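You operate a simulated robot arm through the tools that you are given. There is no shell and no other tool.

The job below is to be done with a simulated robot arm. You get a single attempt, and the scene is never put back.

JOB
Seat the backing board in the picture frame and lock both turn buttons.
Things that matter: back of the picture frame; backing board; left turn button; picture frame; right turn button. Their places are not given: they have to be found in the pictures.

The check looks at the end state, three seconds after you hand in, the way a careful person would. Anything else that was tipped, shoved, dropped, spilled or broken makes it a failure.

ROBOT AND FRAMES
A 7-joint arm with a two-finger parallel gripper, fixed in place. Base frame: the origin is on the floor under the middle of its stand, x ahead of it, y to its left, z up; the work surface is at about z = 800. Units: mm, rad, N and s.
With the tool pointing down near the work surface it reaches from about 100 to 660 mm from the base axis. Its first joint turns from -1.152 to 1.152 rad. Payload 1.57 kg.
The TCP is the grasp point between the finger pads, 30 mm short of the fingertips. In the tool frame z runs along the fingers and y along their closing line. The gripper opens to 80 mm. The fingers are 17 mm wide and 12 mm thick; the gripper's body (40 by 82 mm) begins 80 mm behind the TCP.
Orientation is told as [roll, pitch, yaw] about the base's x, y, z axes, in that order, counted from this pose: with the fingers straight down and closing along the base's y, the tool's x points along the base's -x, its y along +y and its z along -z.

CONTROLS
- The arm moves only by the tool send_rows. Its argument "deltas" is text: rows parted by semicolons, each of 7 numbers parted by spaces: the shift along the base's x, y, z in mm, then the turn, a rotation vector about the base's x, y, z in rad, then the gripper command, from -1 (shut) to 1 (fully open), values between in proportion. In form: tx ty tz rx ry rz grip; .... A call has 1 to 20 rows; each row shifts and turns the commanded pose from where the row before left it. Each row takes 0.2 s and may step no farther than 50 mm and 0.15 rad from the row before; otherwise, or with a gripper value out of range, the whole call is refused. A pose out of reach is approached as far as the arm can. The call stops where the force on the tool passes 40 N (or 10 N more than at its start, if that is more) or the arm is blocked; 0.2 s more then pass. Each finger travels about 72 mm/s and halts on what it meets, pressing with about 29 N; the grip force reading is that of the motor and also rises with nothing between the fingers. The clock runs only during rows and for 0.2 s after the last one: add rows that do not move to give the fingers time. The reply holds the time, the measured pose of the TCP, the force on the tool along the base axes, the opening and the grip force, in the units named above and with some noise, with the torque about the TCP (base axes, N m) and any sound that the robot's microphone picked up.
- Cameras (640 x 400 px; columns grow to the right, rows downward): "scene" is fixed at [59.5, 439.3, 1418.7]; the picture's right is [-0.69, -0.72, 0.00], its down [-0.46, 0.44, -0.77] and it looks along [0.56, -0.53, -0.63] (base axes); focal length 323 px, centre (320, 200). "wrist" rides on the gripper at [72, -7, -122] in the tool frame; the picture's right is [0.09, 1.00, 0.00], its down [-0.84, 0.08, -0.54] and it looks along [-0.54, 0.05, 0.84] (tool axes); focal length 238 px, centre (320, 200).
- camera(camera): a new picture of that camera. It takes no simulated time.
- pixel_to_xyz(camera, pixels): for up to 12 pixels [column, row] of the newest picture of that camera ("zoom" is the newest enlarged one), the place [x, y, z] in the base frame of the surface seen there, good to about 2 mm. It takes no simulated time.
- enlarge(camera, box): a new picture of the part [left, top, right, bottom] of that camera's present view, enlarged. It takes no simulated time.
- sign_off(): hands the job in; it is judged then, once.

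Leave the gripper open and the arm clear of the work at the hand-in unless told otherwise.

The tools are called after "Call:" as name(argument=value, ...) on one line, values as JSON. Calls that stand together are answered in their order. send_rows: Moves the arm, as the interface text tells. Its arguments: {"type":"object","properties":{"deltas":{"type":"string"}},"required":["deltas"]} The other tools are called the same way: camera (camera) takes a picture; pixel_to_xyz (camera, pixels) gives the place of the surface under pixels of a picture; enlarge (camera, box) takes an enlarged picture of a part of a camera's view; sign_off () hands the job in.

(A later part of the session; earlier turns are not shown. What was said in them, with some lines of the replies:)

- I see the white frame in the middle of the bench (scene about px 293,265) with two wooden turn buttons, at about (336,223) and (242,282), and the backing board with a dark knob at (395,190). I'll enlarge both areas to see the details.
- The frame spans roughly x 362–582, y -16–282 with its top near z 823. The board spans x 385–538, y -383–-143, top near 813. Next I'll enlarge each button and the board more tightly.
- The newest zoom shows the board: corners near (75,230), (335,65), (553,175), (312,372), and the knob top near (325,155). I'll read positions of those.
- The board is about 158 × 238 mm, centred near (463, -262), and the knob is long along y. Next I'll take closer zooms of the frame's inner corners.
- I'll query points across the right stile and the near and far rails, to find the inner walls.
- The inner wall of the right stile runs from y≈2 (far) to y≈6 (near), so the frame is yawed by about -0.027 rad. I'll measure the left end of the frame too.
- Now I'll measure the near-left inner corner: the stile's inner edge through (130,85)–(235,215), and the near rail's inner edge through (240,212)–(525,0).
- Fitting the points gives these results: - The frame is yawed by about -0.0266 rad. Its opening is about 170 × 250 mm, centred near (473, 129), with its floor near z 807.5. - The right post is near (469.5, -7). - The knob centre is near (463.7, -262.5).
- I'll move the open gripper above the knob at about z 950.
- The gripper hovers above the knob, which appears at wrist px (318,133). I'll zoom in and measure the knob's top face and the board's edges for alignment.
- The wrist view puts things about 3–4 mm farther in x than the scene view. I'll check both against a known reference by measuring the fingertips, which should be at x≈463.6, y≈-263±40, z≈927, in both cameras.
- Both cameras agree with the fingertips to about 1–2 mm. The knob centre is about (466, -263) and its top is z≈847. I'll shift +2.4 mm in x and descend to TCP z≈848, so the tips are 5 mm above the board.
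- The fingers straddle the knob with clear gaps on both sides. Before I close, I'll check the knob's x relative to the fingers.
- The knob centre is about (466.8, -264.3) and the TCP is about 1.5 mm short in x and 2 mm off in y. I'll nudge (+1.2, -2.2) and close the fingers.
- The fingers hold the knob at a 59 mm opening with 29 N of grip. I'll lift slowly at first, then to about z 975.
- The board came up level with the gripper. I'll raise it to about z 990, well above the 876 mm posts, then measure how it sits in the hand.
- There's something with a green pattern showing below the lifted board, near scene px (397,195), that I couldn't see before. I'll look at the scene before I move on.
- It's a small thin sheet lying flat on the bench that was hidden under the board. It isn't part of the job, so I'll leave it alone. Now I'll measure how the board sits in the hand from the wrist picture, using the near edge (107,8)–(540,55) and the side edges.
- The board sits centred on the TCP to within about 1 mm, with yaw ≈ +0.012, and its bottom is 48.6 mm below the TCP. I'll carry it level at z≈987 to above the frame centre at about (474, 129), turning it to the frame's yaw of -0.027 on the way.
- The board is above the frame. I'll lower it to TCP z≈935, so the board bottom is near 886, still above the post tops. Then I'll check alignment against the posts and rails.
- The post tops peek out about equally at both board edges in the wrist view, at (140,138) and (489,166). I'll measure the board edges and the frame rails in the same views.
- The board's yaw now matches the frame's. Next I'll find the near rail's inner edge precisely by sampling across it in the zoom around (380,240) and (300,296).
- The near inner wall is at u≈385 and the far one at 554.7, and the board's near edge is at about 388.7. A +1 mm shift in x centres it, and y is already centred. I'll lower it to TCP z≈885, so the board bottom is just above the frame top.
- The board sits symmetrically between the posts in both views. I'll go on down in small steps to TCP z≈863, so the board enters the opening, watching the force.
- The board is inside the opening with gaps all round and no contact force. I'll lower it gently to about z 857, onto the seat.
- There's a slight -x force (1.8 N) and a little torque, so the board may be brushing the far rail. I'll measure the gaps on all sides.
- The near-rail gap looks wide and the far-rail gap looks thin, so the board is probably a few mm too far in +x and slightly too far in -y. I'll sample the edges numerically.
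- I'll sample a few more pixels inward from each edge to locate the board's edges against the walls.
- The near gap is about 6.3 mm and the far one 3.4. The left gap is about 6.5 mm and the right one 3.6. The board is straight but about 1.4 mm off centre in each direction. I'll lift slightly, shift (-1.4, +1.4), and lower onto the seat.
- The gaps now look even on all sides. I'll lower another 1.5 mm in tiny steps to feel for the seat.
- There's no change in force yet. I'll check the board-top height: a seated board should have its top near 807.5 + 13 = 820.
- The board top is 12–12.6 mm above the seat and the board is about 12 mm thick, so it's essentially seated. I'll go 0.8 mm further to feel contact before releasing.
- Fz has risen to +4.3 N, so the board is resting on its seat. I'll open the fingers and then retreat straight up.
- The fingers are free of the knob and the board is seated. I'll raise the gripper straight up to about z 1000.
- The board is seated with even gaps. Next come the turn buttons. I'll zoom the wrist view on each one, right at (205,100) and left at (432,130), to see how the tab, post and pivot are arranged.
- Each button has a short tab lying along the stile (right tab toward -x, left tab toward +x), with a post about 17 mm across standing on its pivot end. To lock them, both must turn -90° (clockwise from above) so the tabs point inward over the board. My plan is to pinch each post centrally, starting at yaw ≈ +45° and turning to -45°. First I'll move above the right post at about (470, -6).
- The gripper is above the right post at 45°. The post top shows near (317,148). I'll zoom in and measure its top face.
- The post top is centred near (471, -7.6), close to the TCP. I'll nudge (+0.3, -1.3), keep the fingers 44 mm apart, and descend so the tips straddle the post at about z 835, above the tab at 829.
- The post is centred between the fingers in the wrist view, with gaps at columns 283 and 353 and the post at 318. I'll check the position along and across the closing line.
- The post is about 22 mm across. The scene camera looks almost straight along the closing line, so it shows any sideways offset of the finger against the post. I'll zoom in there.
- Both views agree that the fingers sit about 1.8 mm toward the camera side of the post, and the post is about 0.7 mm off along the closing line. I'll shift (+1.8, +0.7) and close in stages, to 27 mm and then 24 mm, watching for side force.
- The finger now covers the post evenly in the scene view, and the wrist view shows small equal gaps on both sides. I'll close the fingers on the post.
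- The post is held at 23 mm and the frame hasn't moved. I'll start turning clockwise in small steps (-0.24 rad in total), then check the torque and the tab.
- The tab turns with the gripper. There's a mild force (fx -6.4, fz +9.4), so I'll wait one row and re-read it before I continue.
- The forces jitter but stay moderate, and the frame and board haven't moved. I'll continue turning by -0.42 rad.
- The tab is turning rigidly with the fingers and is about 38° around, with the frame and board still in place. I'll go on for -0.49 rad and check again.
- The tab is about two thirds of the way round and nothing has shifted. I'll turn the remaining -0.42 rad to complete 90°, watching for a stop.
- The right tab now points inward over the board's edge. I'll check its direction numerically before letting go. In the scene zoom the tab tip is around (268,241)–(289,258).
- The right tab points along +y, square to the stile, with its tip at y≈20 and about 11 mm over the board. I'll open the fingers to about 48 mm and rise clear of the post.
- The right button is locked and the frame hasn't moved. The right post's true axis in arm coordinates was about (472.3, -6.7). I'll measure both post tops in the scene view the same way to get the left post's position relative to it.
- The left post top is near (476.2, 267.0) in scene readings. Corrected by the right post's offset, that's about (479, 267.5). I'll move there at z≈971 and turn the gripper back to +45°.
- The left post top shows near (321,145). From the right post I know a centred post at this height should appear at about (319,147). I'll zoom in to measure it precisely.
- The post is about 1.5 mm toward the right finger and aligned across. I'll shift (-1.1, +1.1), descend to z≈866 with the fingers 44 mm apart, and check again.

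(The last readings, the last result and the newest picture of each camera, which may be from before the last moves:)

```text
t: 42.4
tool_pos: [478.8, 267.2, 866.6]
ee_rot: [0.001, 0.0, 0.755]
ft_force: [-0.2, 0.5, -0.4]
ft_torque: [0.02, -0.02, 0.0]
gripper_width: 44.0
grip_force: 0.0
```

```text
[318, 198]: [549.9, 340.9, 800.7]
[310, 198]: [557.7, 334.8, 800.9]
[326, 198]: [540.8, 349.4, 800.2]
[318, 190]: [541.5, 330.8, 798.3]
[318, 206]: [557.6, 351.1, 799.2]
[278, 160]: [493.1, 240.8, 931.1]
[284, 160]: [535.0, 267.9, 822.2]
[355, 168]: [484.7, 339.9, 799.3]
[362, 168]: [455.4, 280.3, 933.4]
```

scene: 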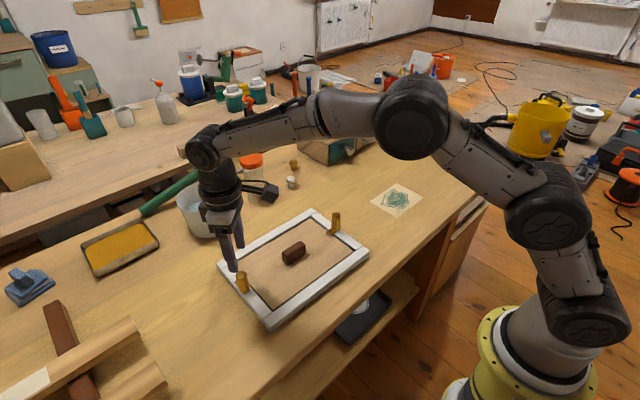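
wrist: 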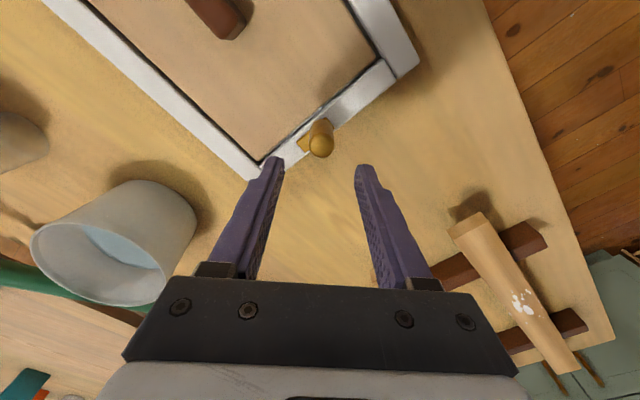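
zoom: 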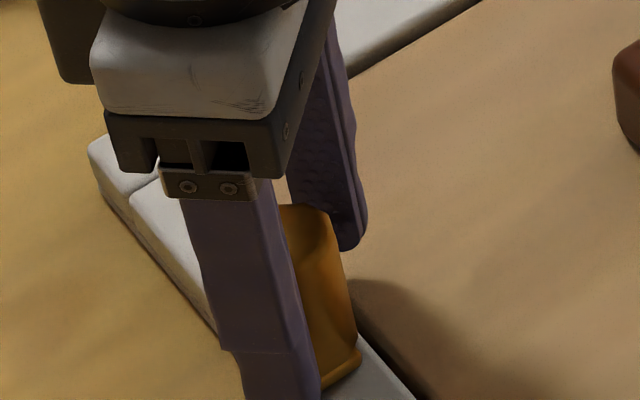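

That last pixel query used an older wrist picture, so I'll ignore it. Compared with the centred right-post picture (post top at column 315, bottom at row 331), the post here is at (321.5, 342). It needs about +1.0 mm along the closing line and -1.9 mm along tool x, which is a shift of (+0.7, +2.0). I'll apply that and close in stages to about 25.5 mm.

Call:
send_rows(deltas="0.7 2.0 0 0 0 0 0.1;0 0 0 0 0 0 0.1;0 0 0 0 0 0 -0.2;0 0 0 0 0 0 -0.3;0 0 0 0 0 0 -0.3")

Call:
camera(camera="wrist")

Call:
enlarge(camera="wrist", box=[260, 120, 380, 230])

Call:
pixel_to_xyz(camera="wrist", pixels=[[318, 195], [310, 195], [326, 195], [318, 187], [318, 203], [292, 165], [342, 170], [286, 165], [350, 170]])

```text
t: 43.6
tool_pos: [479.6, 271.4, 867.3]
ee_rot: [0.0, 0.0, 0.755]
ft_force: [-0.3, -0.4, -0.3]
ft_torque: [0.02, 0.02, 0.02]
gripper_width: 27.9
grip_force: 0.2
```

```text
taken
```

wrist: 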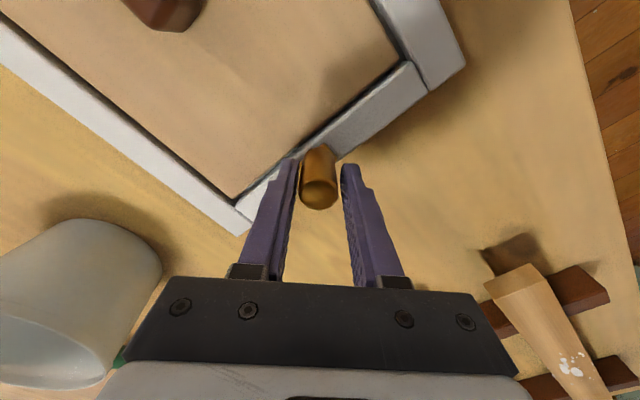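

```text
3.64 times, centred on (320, 175) of wrist
```

zoom: 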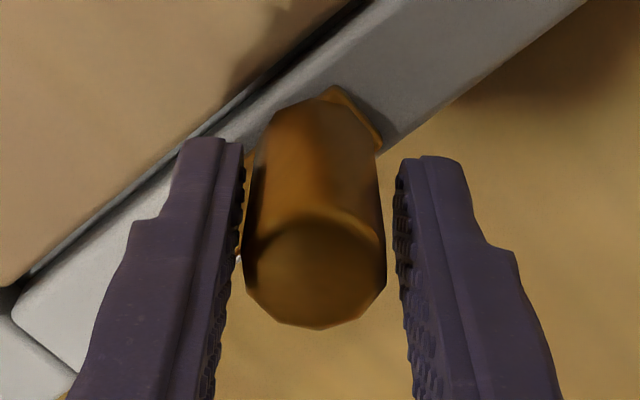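

```text
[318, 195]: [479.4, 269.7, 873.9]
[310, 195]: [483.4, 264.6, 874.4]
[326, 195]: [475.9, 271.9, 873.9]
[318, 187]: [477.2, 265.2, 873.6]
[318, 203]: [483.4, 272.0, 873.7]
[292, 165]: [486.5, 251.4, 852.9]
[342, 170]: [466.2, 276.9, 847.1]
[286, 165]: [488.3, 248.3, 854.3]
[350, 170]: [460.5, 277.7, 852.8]
```

The post is now at column 314.5, bottom row 329, nearly identical to the centred right-post case. I'll close the fingers on it.

Call:
send_rows(deltas="0 0 0 0 0 0 -0.38;0 0 0 0 0 0 -0.45;0 0 0 0 0 0 -0.5;0 0 0 0 0 0 -1;0 0 0 0 0 0 -1")

Call:
enlarge(camera="scene", box=[200, 190, 390, 340])

```text
t: 44.8
tool_pos: [480.0, 270.9, 867.6]
ee_rot: [0.0, 0.002, 0.755]
ft_force: [0.7, -1.5, 1.1]
ft_torque: [0.03, 0.0, 0.03]
gripper_width: 23.0
grip_force: 29.0
```

```text
2.67 times, centred on (295, 265) of scene
```

zoom: 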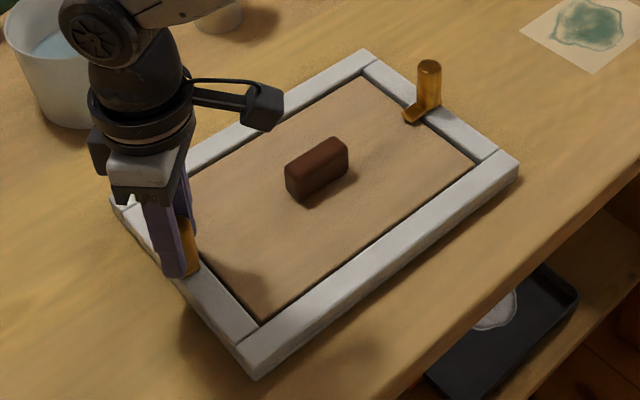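

The left post is held at 23 mm with no side load, and the frame hasn't moved. I'll turn clockwise by -0.24 rad and check.

Call:
send_rows(deltas="0 0 0 0 0 -0.06 -1;0 0 0 0 0 -0.06 -1;0 0 0 0 0 -0.06 -1;0 0 0 0 0 -0.06 -1;0 0 0 0 0 0 -1")

Call:
camera(camera="wrist")

Call:
enlarge(camera="scene", box=[200, 190, 390, 340])

```text
t: 46.0
tool_pos: [479.9, 269.2, 867.2]
ee_rot: [0.0, 0.0, 0.515]
ft_force: [0.5, -0.6, -0.8]
ft_torque: [0.1, -0.18, -0.02]
gripper_width: 23.1
grip_force: 28.8
```

```text
taken
```

wrist: 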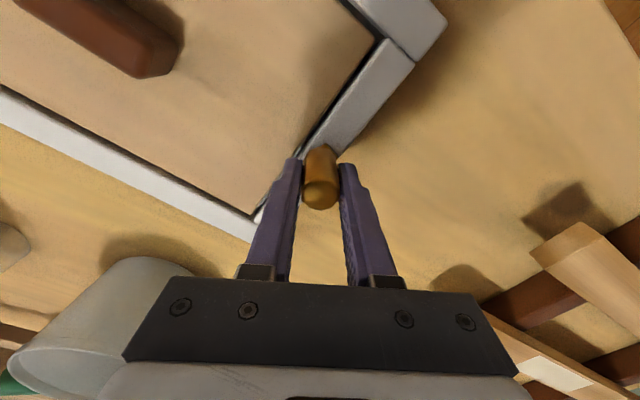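

```text
2.67 times, centred on (295, 265) of scene
```

zoom: 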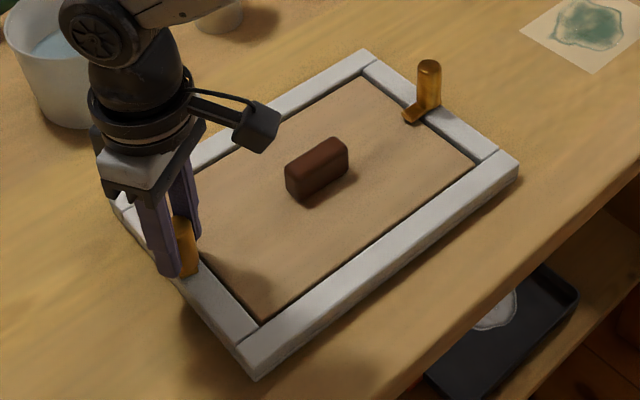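

Forces are near zero and the frame hasn't moved. I'll continue by -0.42 rad.

Call:
send_rows(deltas="0 0 0 0 0 -0.07 -1;0 0 0 0 0 -0.07 -1;0 0 0 0 0 -0.07 -1;0 0 0 0 0 -0.07 -1;0 0 0 0 0 -0.07 -1;0 0 0 0 0 -0.07 -1;0 0 0 0 0 0 -1")

Call:
enlarge(camera="wrist", box=[240, 100, 400, 230])

Call:
enlarge(camera="scene", box=[200, 190, 390, 340])

```text
t: 47.6
tool_pos: [478.9, 270.0, 867.2]
ee_rot: [0.001, 0.0, 0.094]
ft_force: [0.2, -0.2, 0.5]
ft_torque: [0.09, -0.14, -0.01]
gripper_width: 23.0
grip_force: 29.2
```

```text
3.08 times, centred on (320, 165) of wrist
```

zoom: 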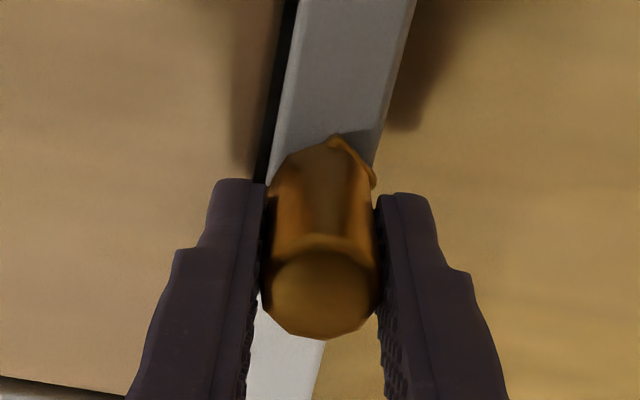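

```text
2.67 times, centred on (295, 265) of scene
```

zoom: 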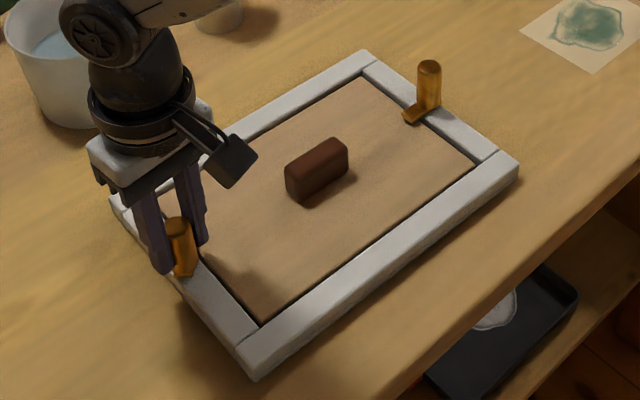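

The post is turning with the fingers, since its heel keeps the same angle in the wrist view. I'll continue by -0.49 rad.

Call:
send_rows(deltas="0 0 0 0 0 -0.07 -1;0 0 0 0 0 -0.07 -1;0 0 0 0 0 -0.07 -1;0 0 0 0 0 -0.07 -1;0 0 0 0 0 -0.07 -1;0 0 0 0 0 -0.07 -1;0 0 0 0 0 -0.07 -1;0 0 0 0 0 0 -1")

Call:
enlarge(camera="scene", box=[200, 190, 390, 340])

```text
t: 49.4
tool_pos: [480.4, 270.4, 868.2]
ee_rot: [-0.001, -0.001, -0.396]
ft_force: [0.0, -0.7, 0.3]
ft_torque: [0.13, 0.12, 0.0]
gripper_width: 23.1
grip_force: 28.7
```

```text
2.67 times, centred on (295, 265) of scene
```

zoom: 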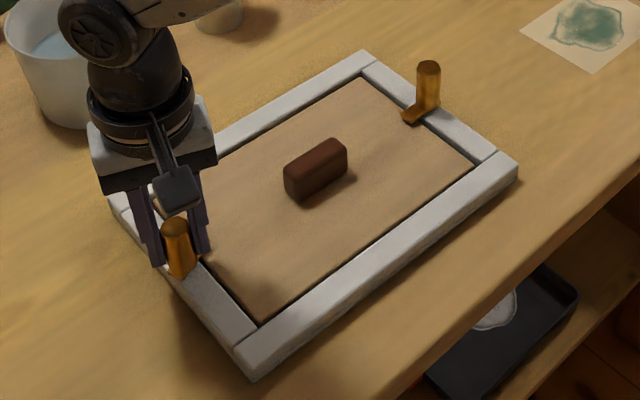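

Almost there. The frame may have crept by a fraction of a millimetre, but forces stay near zero. I'll turn the final -0.42 rad.

Call:
send_rows(deltas="0 0 0 0 0 -0.07 -1;0 0 0 0 0 -0.07 -1;0 0 0 0 0 -0.07 -1;0 0 0 0 0 -0.07 -1;0 0 0 0 0 -0.07 -1;0 0 0 0 0 -0.07 -1;0 0 0 0 0 0 -1")

Call:
camera(camera="wrist")

Call:
enlarge(camera="scene", box=[200, 190, 390, 340])

Call:
enlarge(camera="wrist", box=[220, 80, 420, 240])

```text
t: 51.0
tool_pos: [480.5, 271.7, 866.0]
ee_rot: [0.0, 0.0, -0.814]
ft_force: [-0.2, -0.4, 0.0]
ft_torque: [0.18, 0.08, 0.01]
gripper_width: 23.1
grip_force: 28.8
```

```text
taken
```

wrist: 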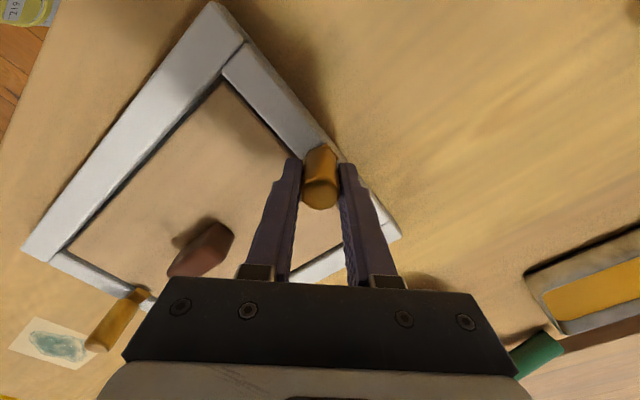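

```text
2.67 times, centred on (295, 265) of scene
```

zoom: 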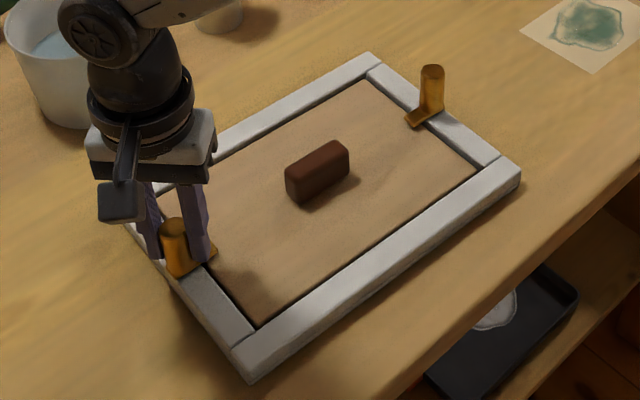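

```text
2.50 times, centred on (320, 160) of wrist
```

zoom: 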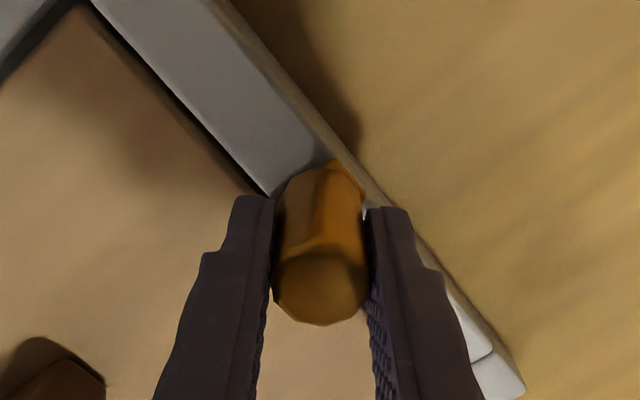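

The frame has turned slightly in this last stretch: its near-left corner went from zoom (260,372) to (250,380). The button probably reached its stop and took the frame along. I'll measure how far before doing anything else.

Call:
camera(camera="scene")

Call:
enlarge(camera="scene", box=[210, 250, 300, 340])

Call:
enlarge(camera="scene", box=[290, 205, 380, 265])

Call:
pixel_to_xyz(camera="scene", pixels=[[269, 328], [300, 305], [330, 285], [350, 270], [365, 258], [255, 318], [340, 224], [360, 238], [325, 215], [312, 213], [295, 221], [276, 229]])

```text
taken
```

scene: 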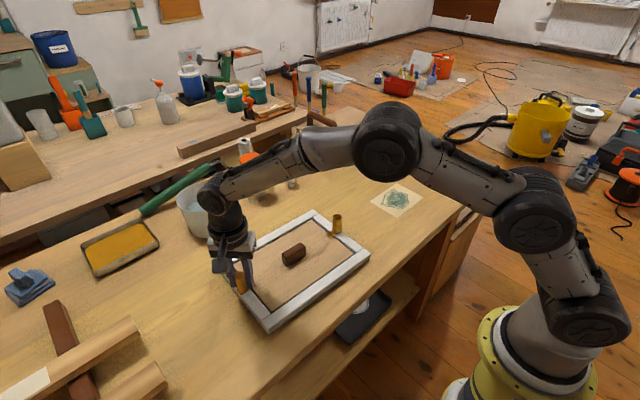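

```text
4.44 times, centred on (255, 295) of scene
```

zoom: 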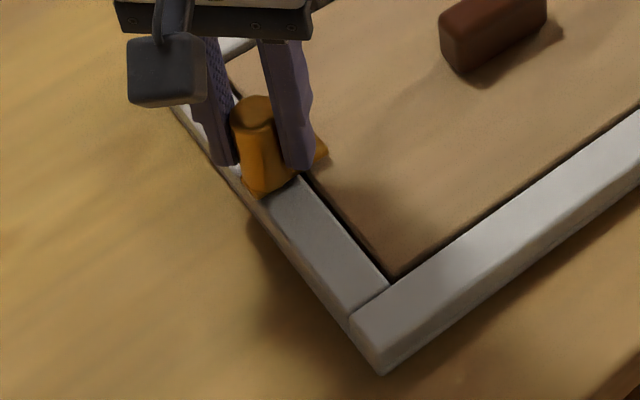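

```text
6.67 times, centred on (335, 235) of scene
```

zoom: 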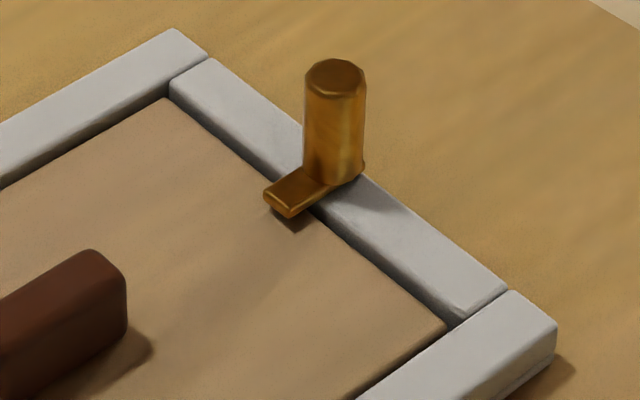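

```text
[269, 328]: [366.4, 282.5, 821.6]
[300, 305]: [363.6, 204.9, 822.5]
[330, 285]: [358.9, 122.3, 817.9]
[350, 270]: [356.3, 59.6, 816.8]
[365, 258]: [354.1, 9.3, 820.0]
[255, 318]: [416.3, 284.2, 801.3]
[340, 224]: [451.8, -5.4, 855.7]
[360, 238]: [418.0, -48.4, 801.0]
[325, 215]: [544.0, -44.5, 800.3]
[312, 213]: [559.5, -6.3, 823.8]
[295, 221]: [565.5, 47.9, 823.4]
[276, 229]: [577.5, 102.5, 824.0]
```

The frame's yaw went from about -0.027 to -0.044, roughly 1°, so its right end moved about 5 mm. The board is still seated and the right button is still across it. I won't turn any further. I'll open the fingers gently and rise clear.

Call:
send_rows(deltas="0 0 0 0 0 0 -0.38;0 0 0 0 0 0 -0.1;0 0 0 0 0 0 0.2;0 0 0 0 0 0 0.2;0 0 15 0 0 0 0.2;0 0 20 0 0 0 0.2;0 0 20 0 0 0 0.2;0 0 25 0 0 0 0.2;0 0 30 0 0 0 0.2;0 0 30 0 0 0 0.2;0 0 0 0 0 0 0.2")

Call:
camera(camera="wrist")

Call:
camera(camera="scene")

Call:
enlarge(camera="scene", box=[200, 190, 390, 340])

```text
t: 53.4
tool_pos: [480.3, 270.1, 1006.7]
ee_rot: [0.0, 0.0, -0.816]
ft_force: [-0.2, -0.4, -0.6]
ft_torque: [0.0, 0.0, -0.03]
gripper_width: 48.1
grip_force: 0.0
```

```text
taken
```

wrist: 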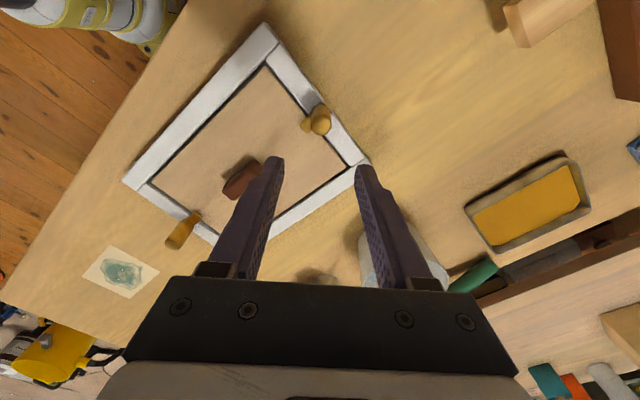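

```text
taken
```

scene: 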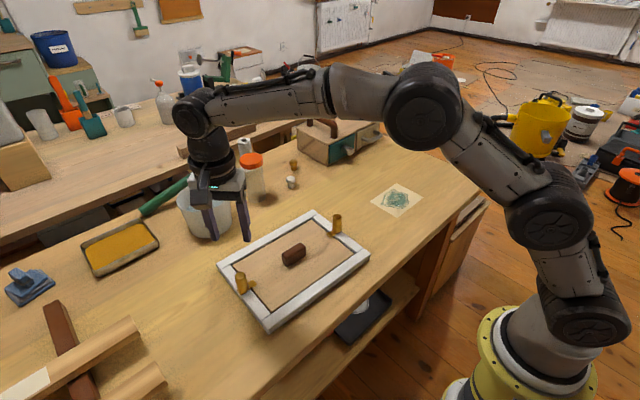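

```text
2.67 times, centred on (295, 265) of scene
```

zoom: 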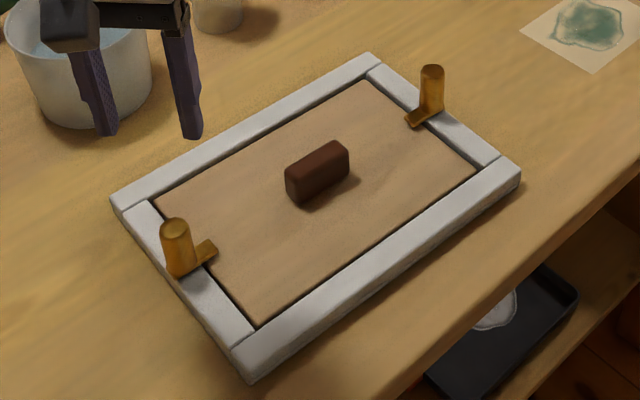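

Both tabs now lie over the board's edges. I'll rise and swing the arm back to about its starting place with the gripper open, then inspect everything closely.

Call:
send_rows(deltas="0 0 30 0 0 0 0.2;0 0 30 0 0 0 0.5;-5 -10 30 0 0 0.05 1;-10 -20 20 0 0 0.08 1;-10 -22 15 0 0 0.08 1;-10 -22 15 0 0 0.08 1;-10 -22 10 0 0 0.08 1;-10 -22 0 0 0 0.08 1;-10 -22 0 0 0 0.08 1;-10 -22 0 0 0 0.08 1;-10 -22 0 0 0 0.08 1;-10 -22 0 0 0 0.08 1;-10 -22 0 0 0 0.05 1;-10 -22 0 0 0 0 1;0 0 0 0 0 0 1")

Call:
camera(camera="scene")

Call:
camera(camera="wrist")

Call:
enlarge(camera="scene", box=[215, 255, 275, 300])

Call:
enlarge(camera="scene", box=[310, 205, 370, 250])

```text
t: 56.6
tool_pos: [364.1, 20.4, 1156.8]
ee_rot: [-0.001, 0.0, 0.006]
ft_force: [0.4, -0.3, 0.0]
ft_torque: [-0.03, 0.01, -0.04]
gripper_width: 80.0
grip_force: 0.1
```

```text
taken
```

scene: 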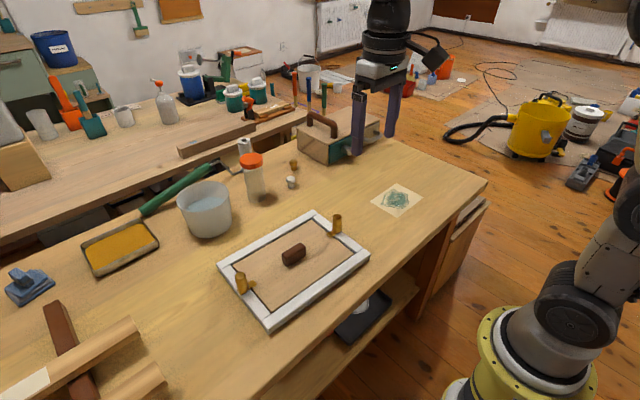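

```text
taken
```

wrist: 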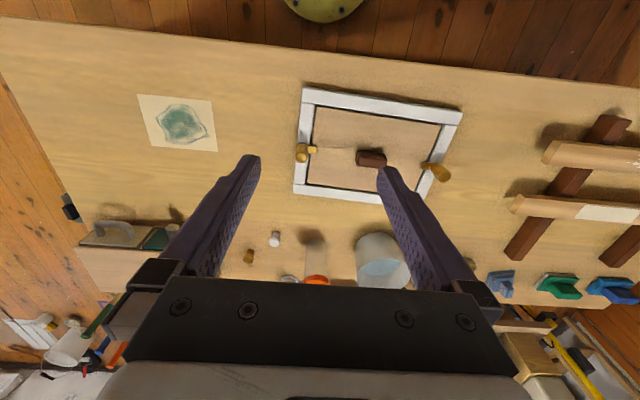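

```text
8.89 times, centred on (245, 278) of scene
```

zoom: 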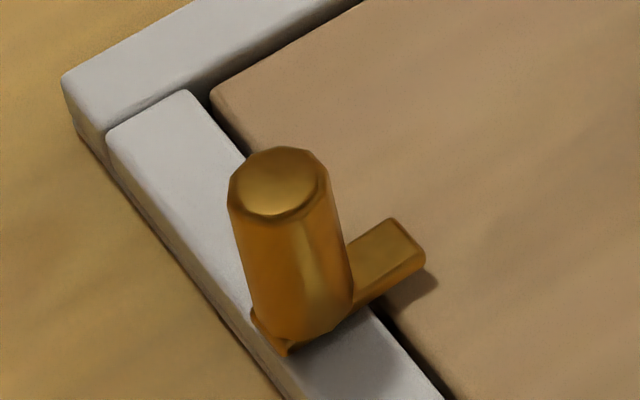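

```text
8.89 times, centred on (340, 228) of scene
```

zoom: 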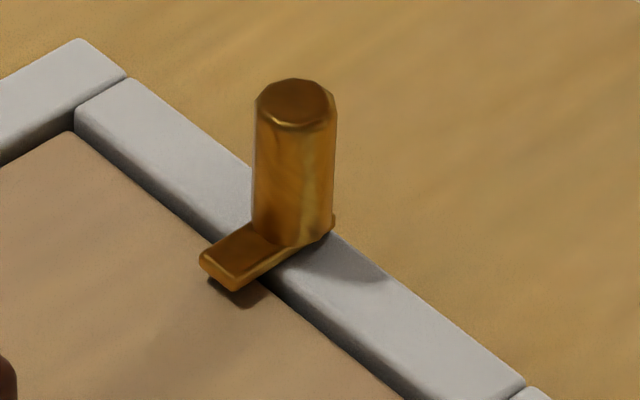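

Both tabs rest across the board's edges, and everything else on the bench is where it was. I'll check the tab directions numerically, starting with the right one in the newest zoom.

Call:
pixel_to_xyz(camera="zoom", pixels=[[208, 256], [246, 230], [236, 277], [280, 248], [222, 265], [255, 243], [120, 110], [200, 170], [350, 280], [440, 350], [60, 60], [20, 80]])

Call:
enlarge(camera="scene", box=[215, 255, 275, 300])

Call:
pixel_to_xyz(camera="zoom", pixels=[[390, 224], [355, 246], [417, 254], [360, 292], [404, 238], [360, 268], [200, 110], [160, 150], [180, 200], [220, 260], [340, 370], [420, 320]])

Call:
enlarge(camera="wrist", box=[280, 75, 480, 215])

```text
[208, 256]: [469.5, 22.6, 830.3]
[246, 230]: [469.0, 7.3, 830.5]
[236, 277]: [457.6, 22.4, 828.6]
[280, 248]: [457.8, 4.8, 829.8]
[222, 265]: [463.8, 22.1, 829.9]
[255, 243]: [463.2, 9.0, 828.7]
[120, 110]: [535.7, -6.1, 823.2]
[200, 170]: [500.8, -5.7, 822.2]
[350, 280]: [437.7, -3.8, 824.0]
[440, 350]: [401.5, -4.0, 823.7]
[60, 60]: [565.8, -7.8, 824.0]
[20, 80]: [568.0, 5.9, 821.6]
```

```text
8.89 times, centred on (245, 278) of scene
```

zoom: 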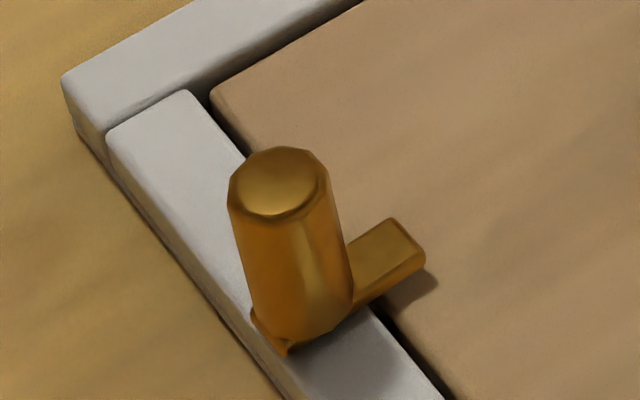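

```text
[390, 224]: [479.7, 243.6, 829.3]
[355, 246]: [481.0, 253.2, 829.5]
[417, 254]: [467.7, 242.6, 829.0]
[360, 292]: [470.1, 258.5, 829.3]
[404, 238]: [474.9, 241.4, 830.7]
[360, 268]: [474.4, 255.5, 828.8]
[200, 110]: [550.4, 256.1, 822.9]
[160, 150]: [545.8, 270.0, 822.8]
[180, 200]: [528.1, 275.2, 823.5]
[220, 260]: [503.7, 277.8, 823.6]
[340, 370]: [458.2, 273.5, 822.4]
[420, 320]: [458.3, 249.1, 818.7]
```

```text
2.86 times, centred on (380, 145) of wrist
```

zoom: 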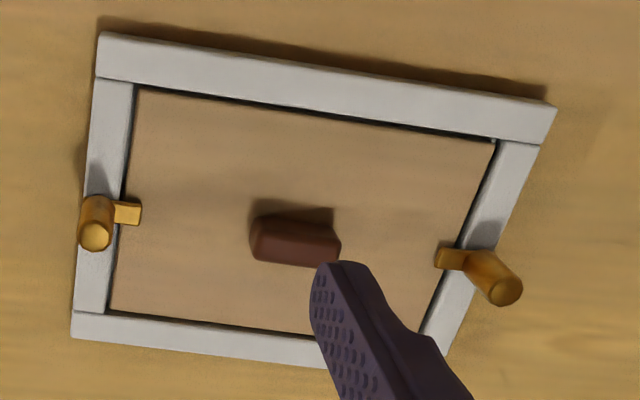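

Both tabs are square to the stiles to within a few degrees. Each reaches about 11 mm over the board at z≈829, and the board top sits below them at z≈819–820. The arm is clear with the gripper open, and the rest of the bench is as I found it. I'm handing in.

Call:
sign_off()

```text
The job is handed in.
```

The backing board is seated in the picture frame and both turn buttons are turned across it. I've handed the job in, but I haven't seen the result of the check.

- **Board:** it lies flat in the recess, with small gaps on every side when I set it down.
- **Turn buttons:** each one turned about 90° inward, and its tab covers roughly 11 mm of the board's edge. I heard no click or other sound when they turned.
- **Frame shift:** the frame turned about 1° at the end of the left button's turn, most likely because the button reached its stop. The frame's right end moved about 5 mm. I left it there rather than push the frame back.
- **Sheet under the board:** a small sheet with a green pattern was lying on the bench where the board had been. It wasn't part of the job, so I left it in place.

The arm is back near its starting position with the gripper open, and the other objects on the bench look undisturbed.
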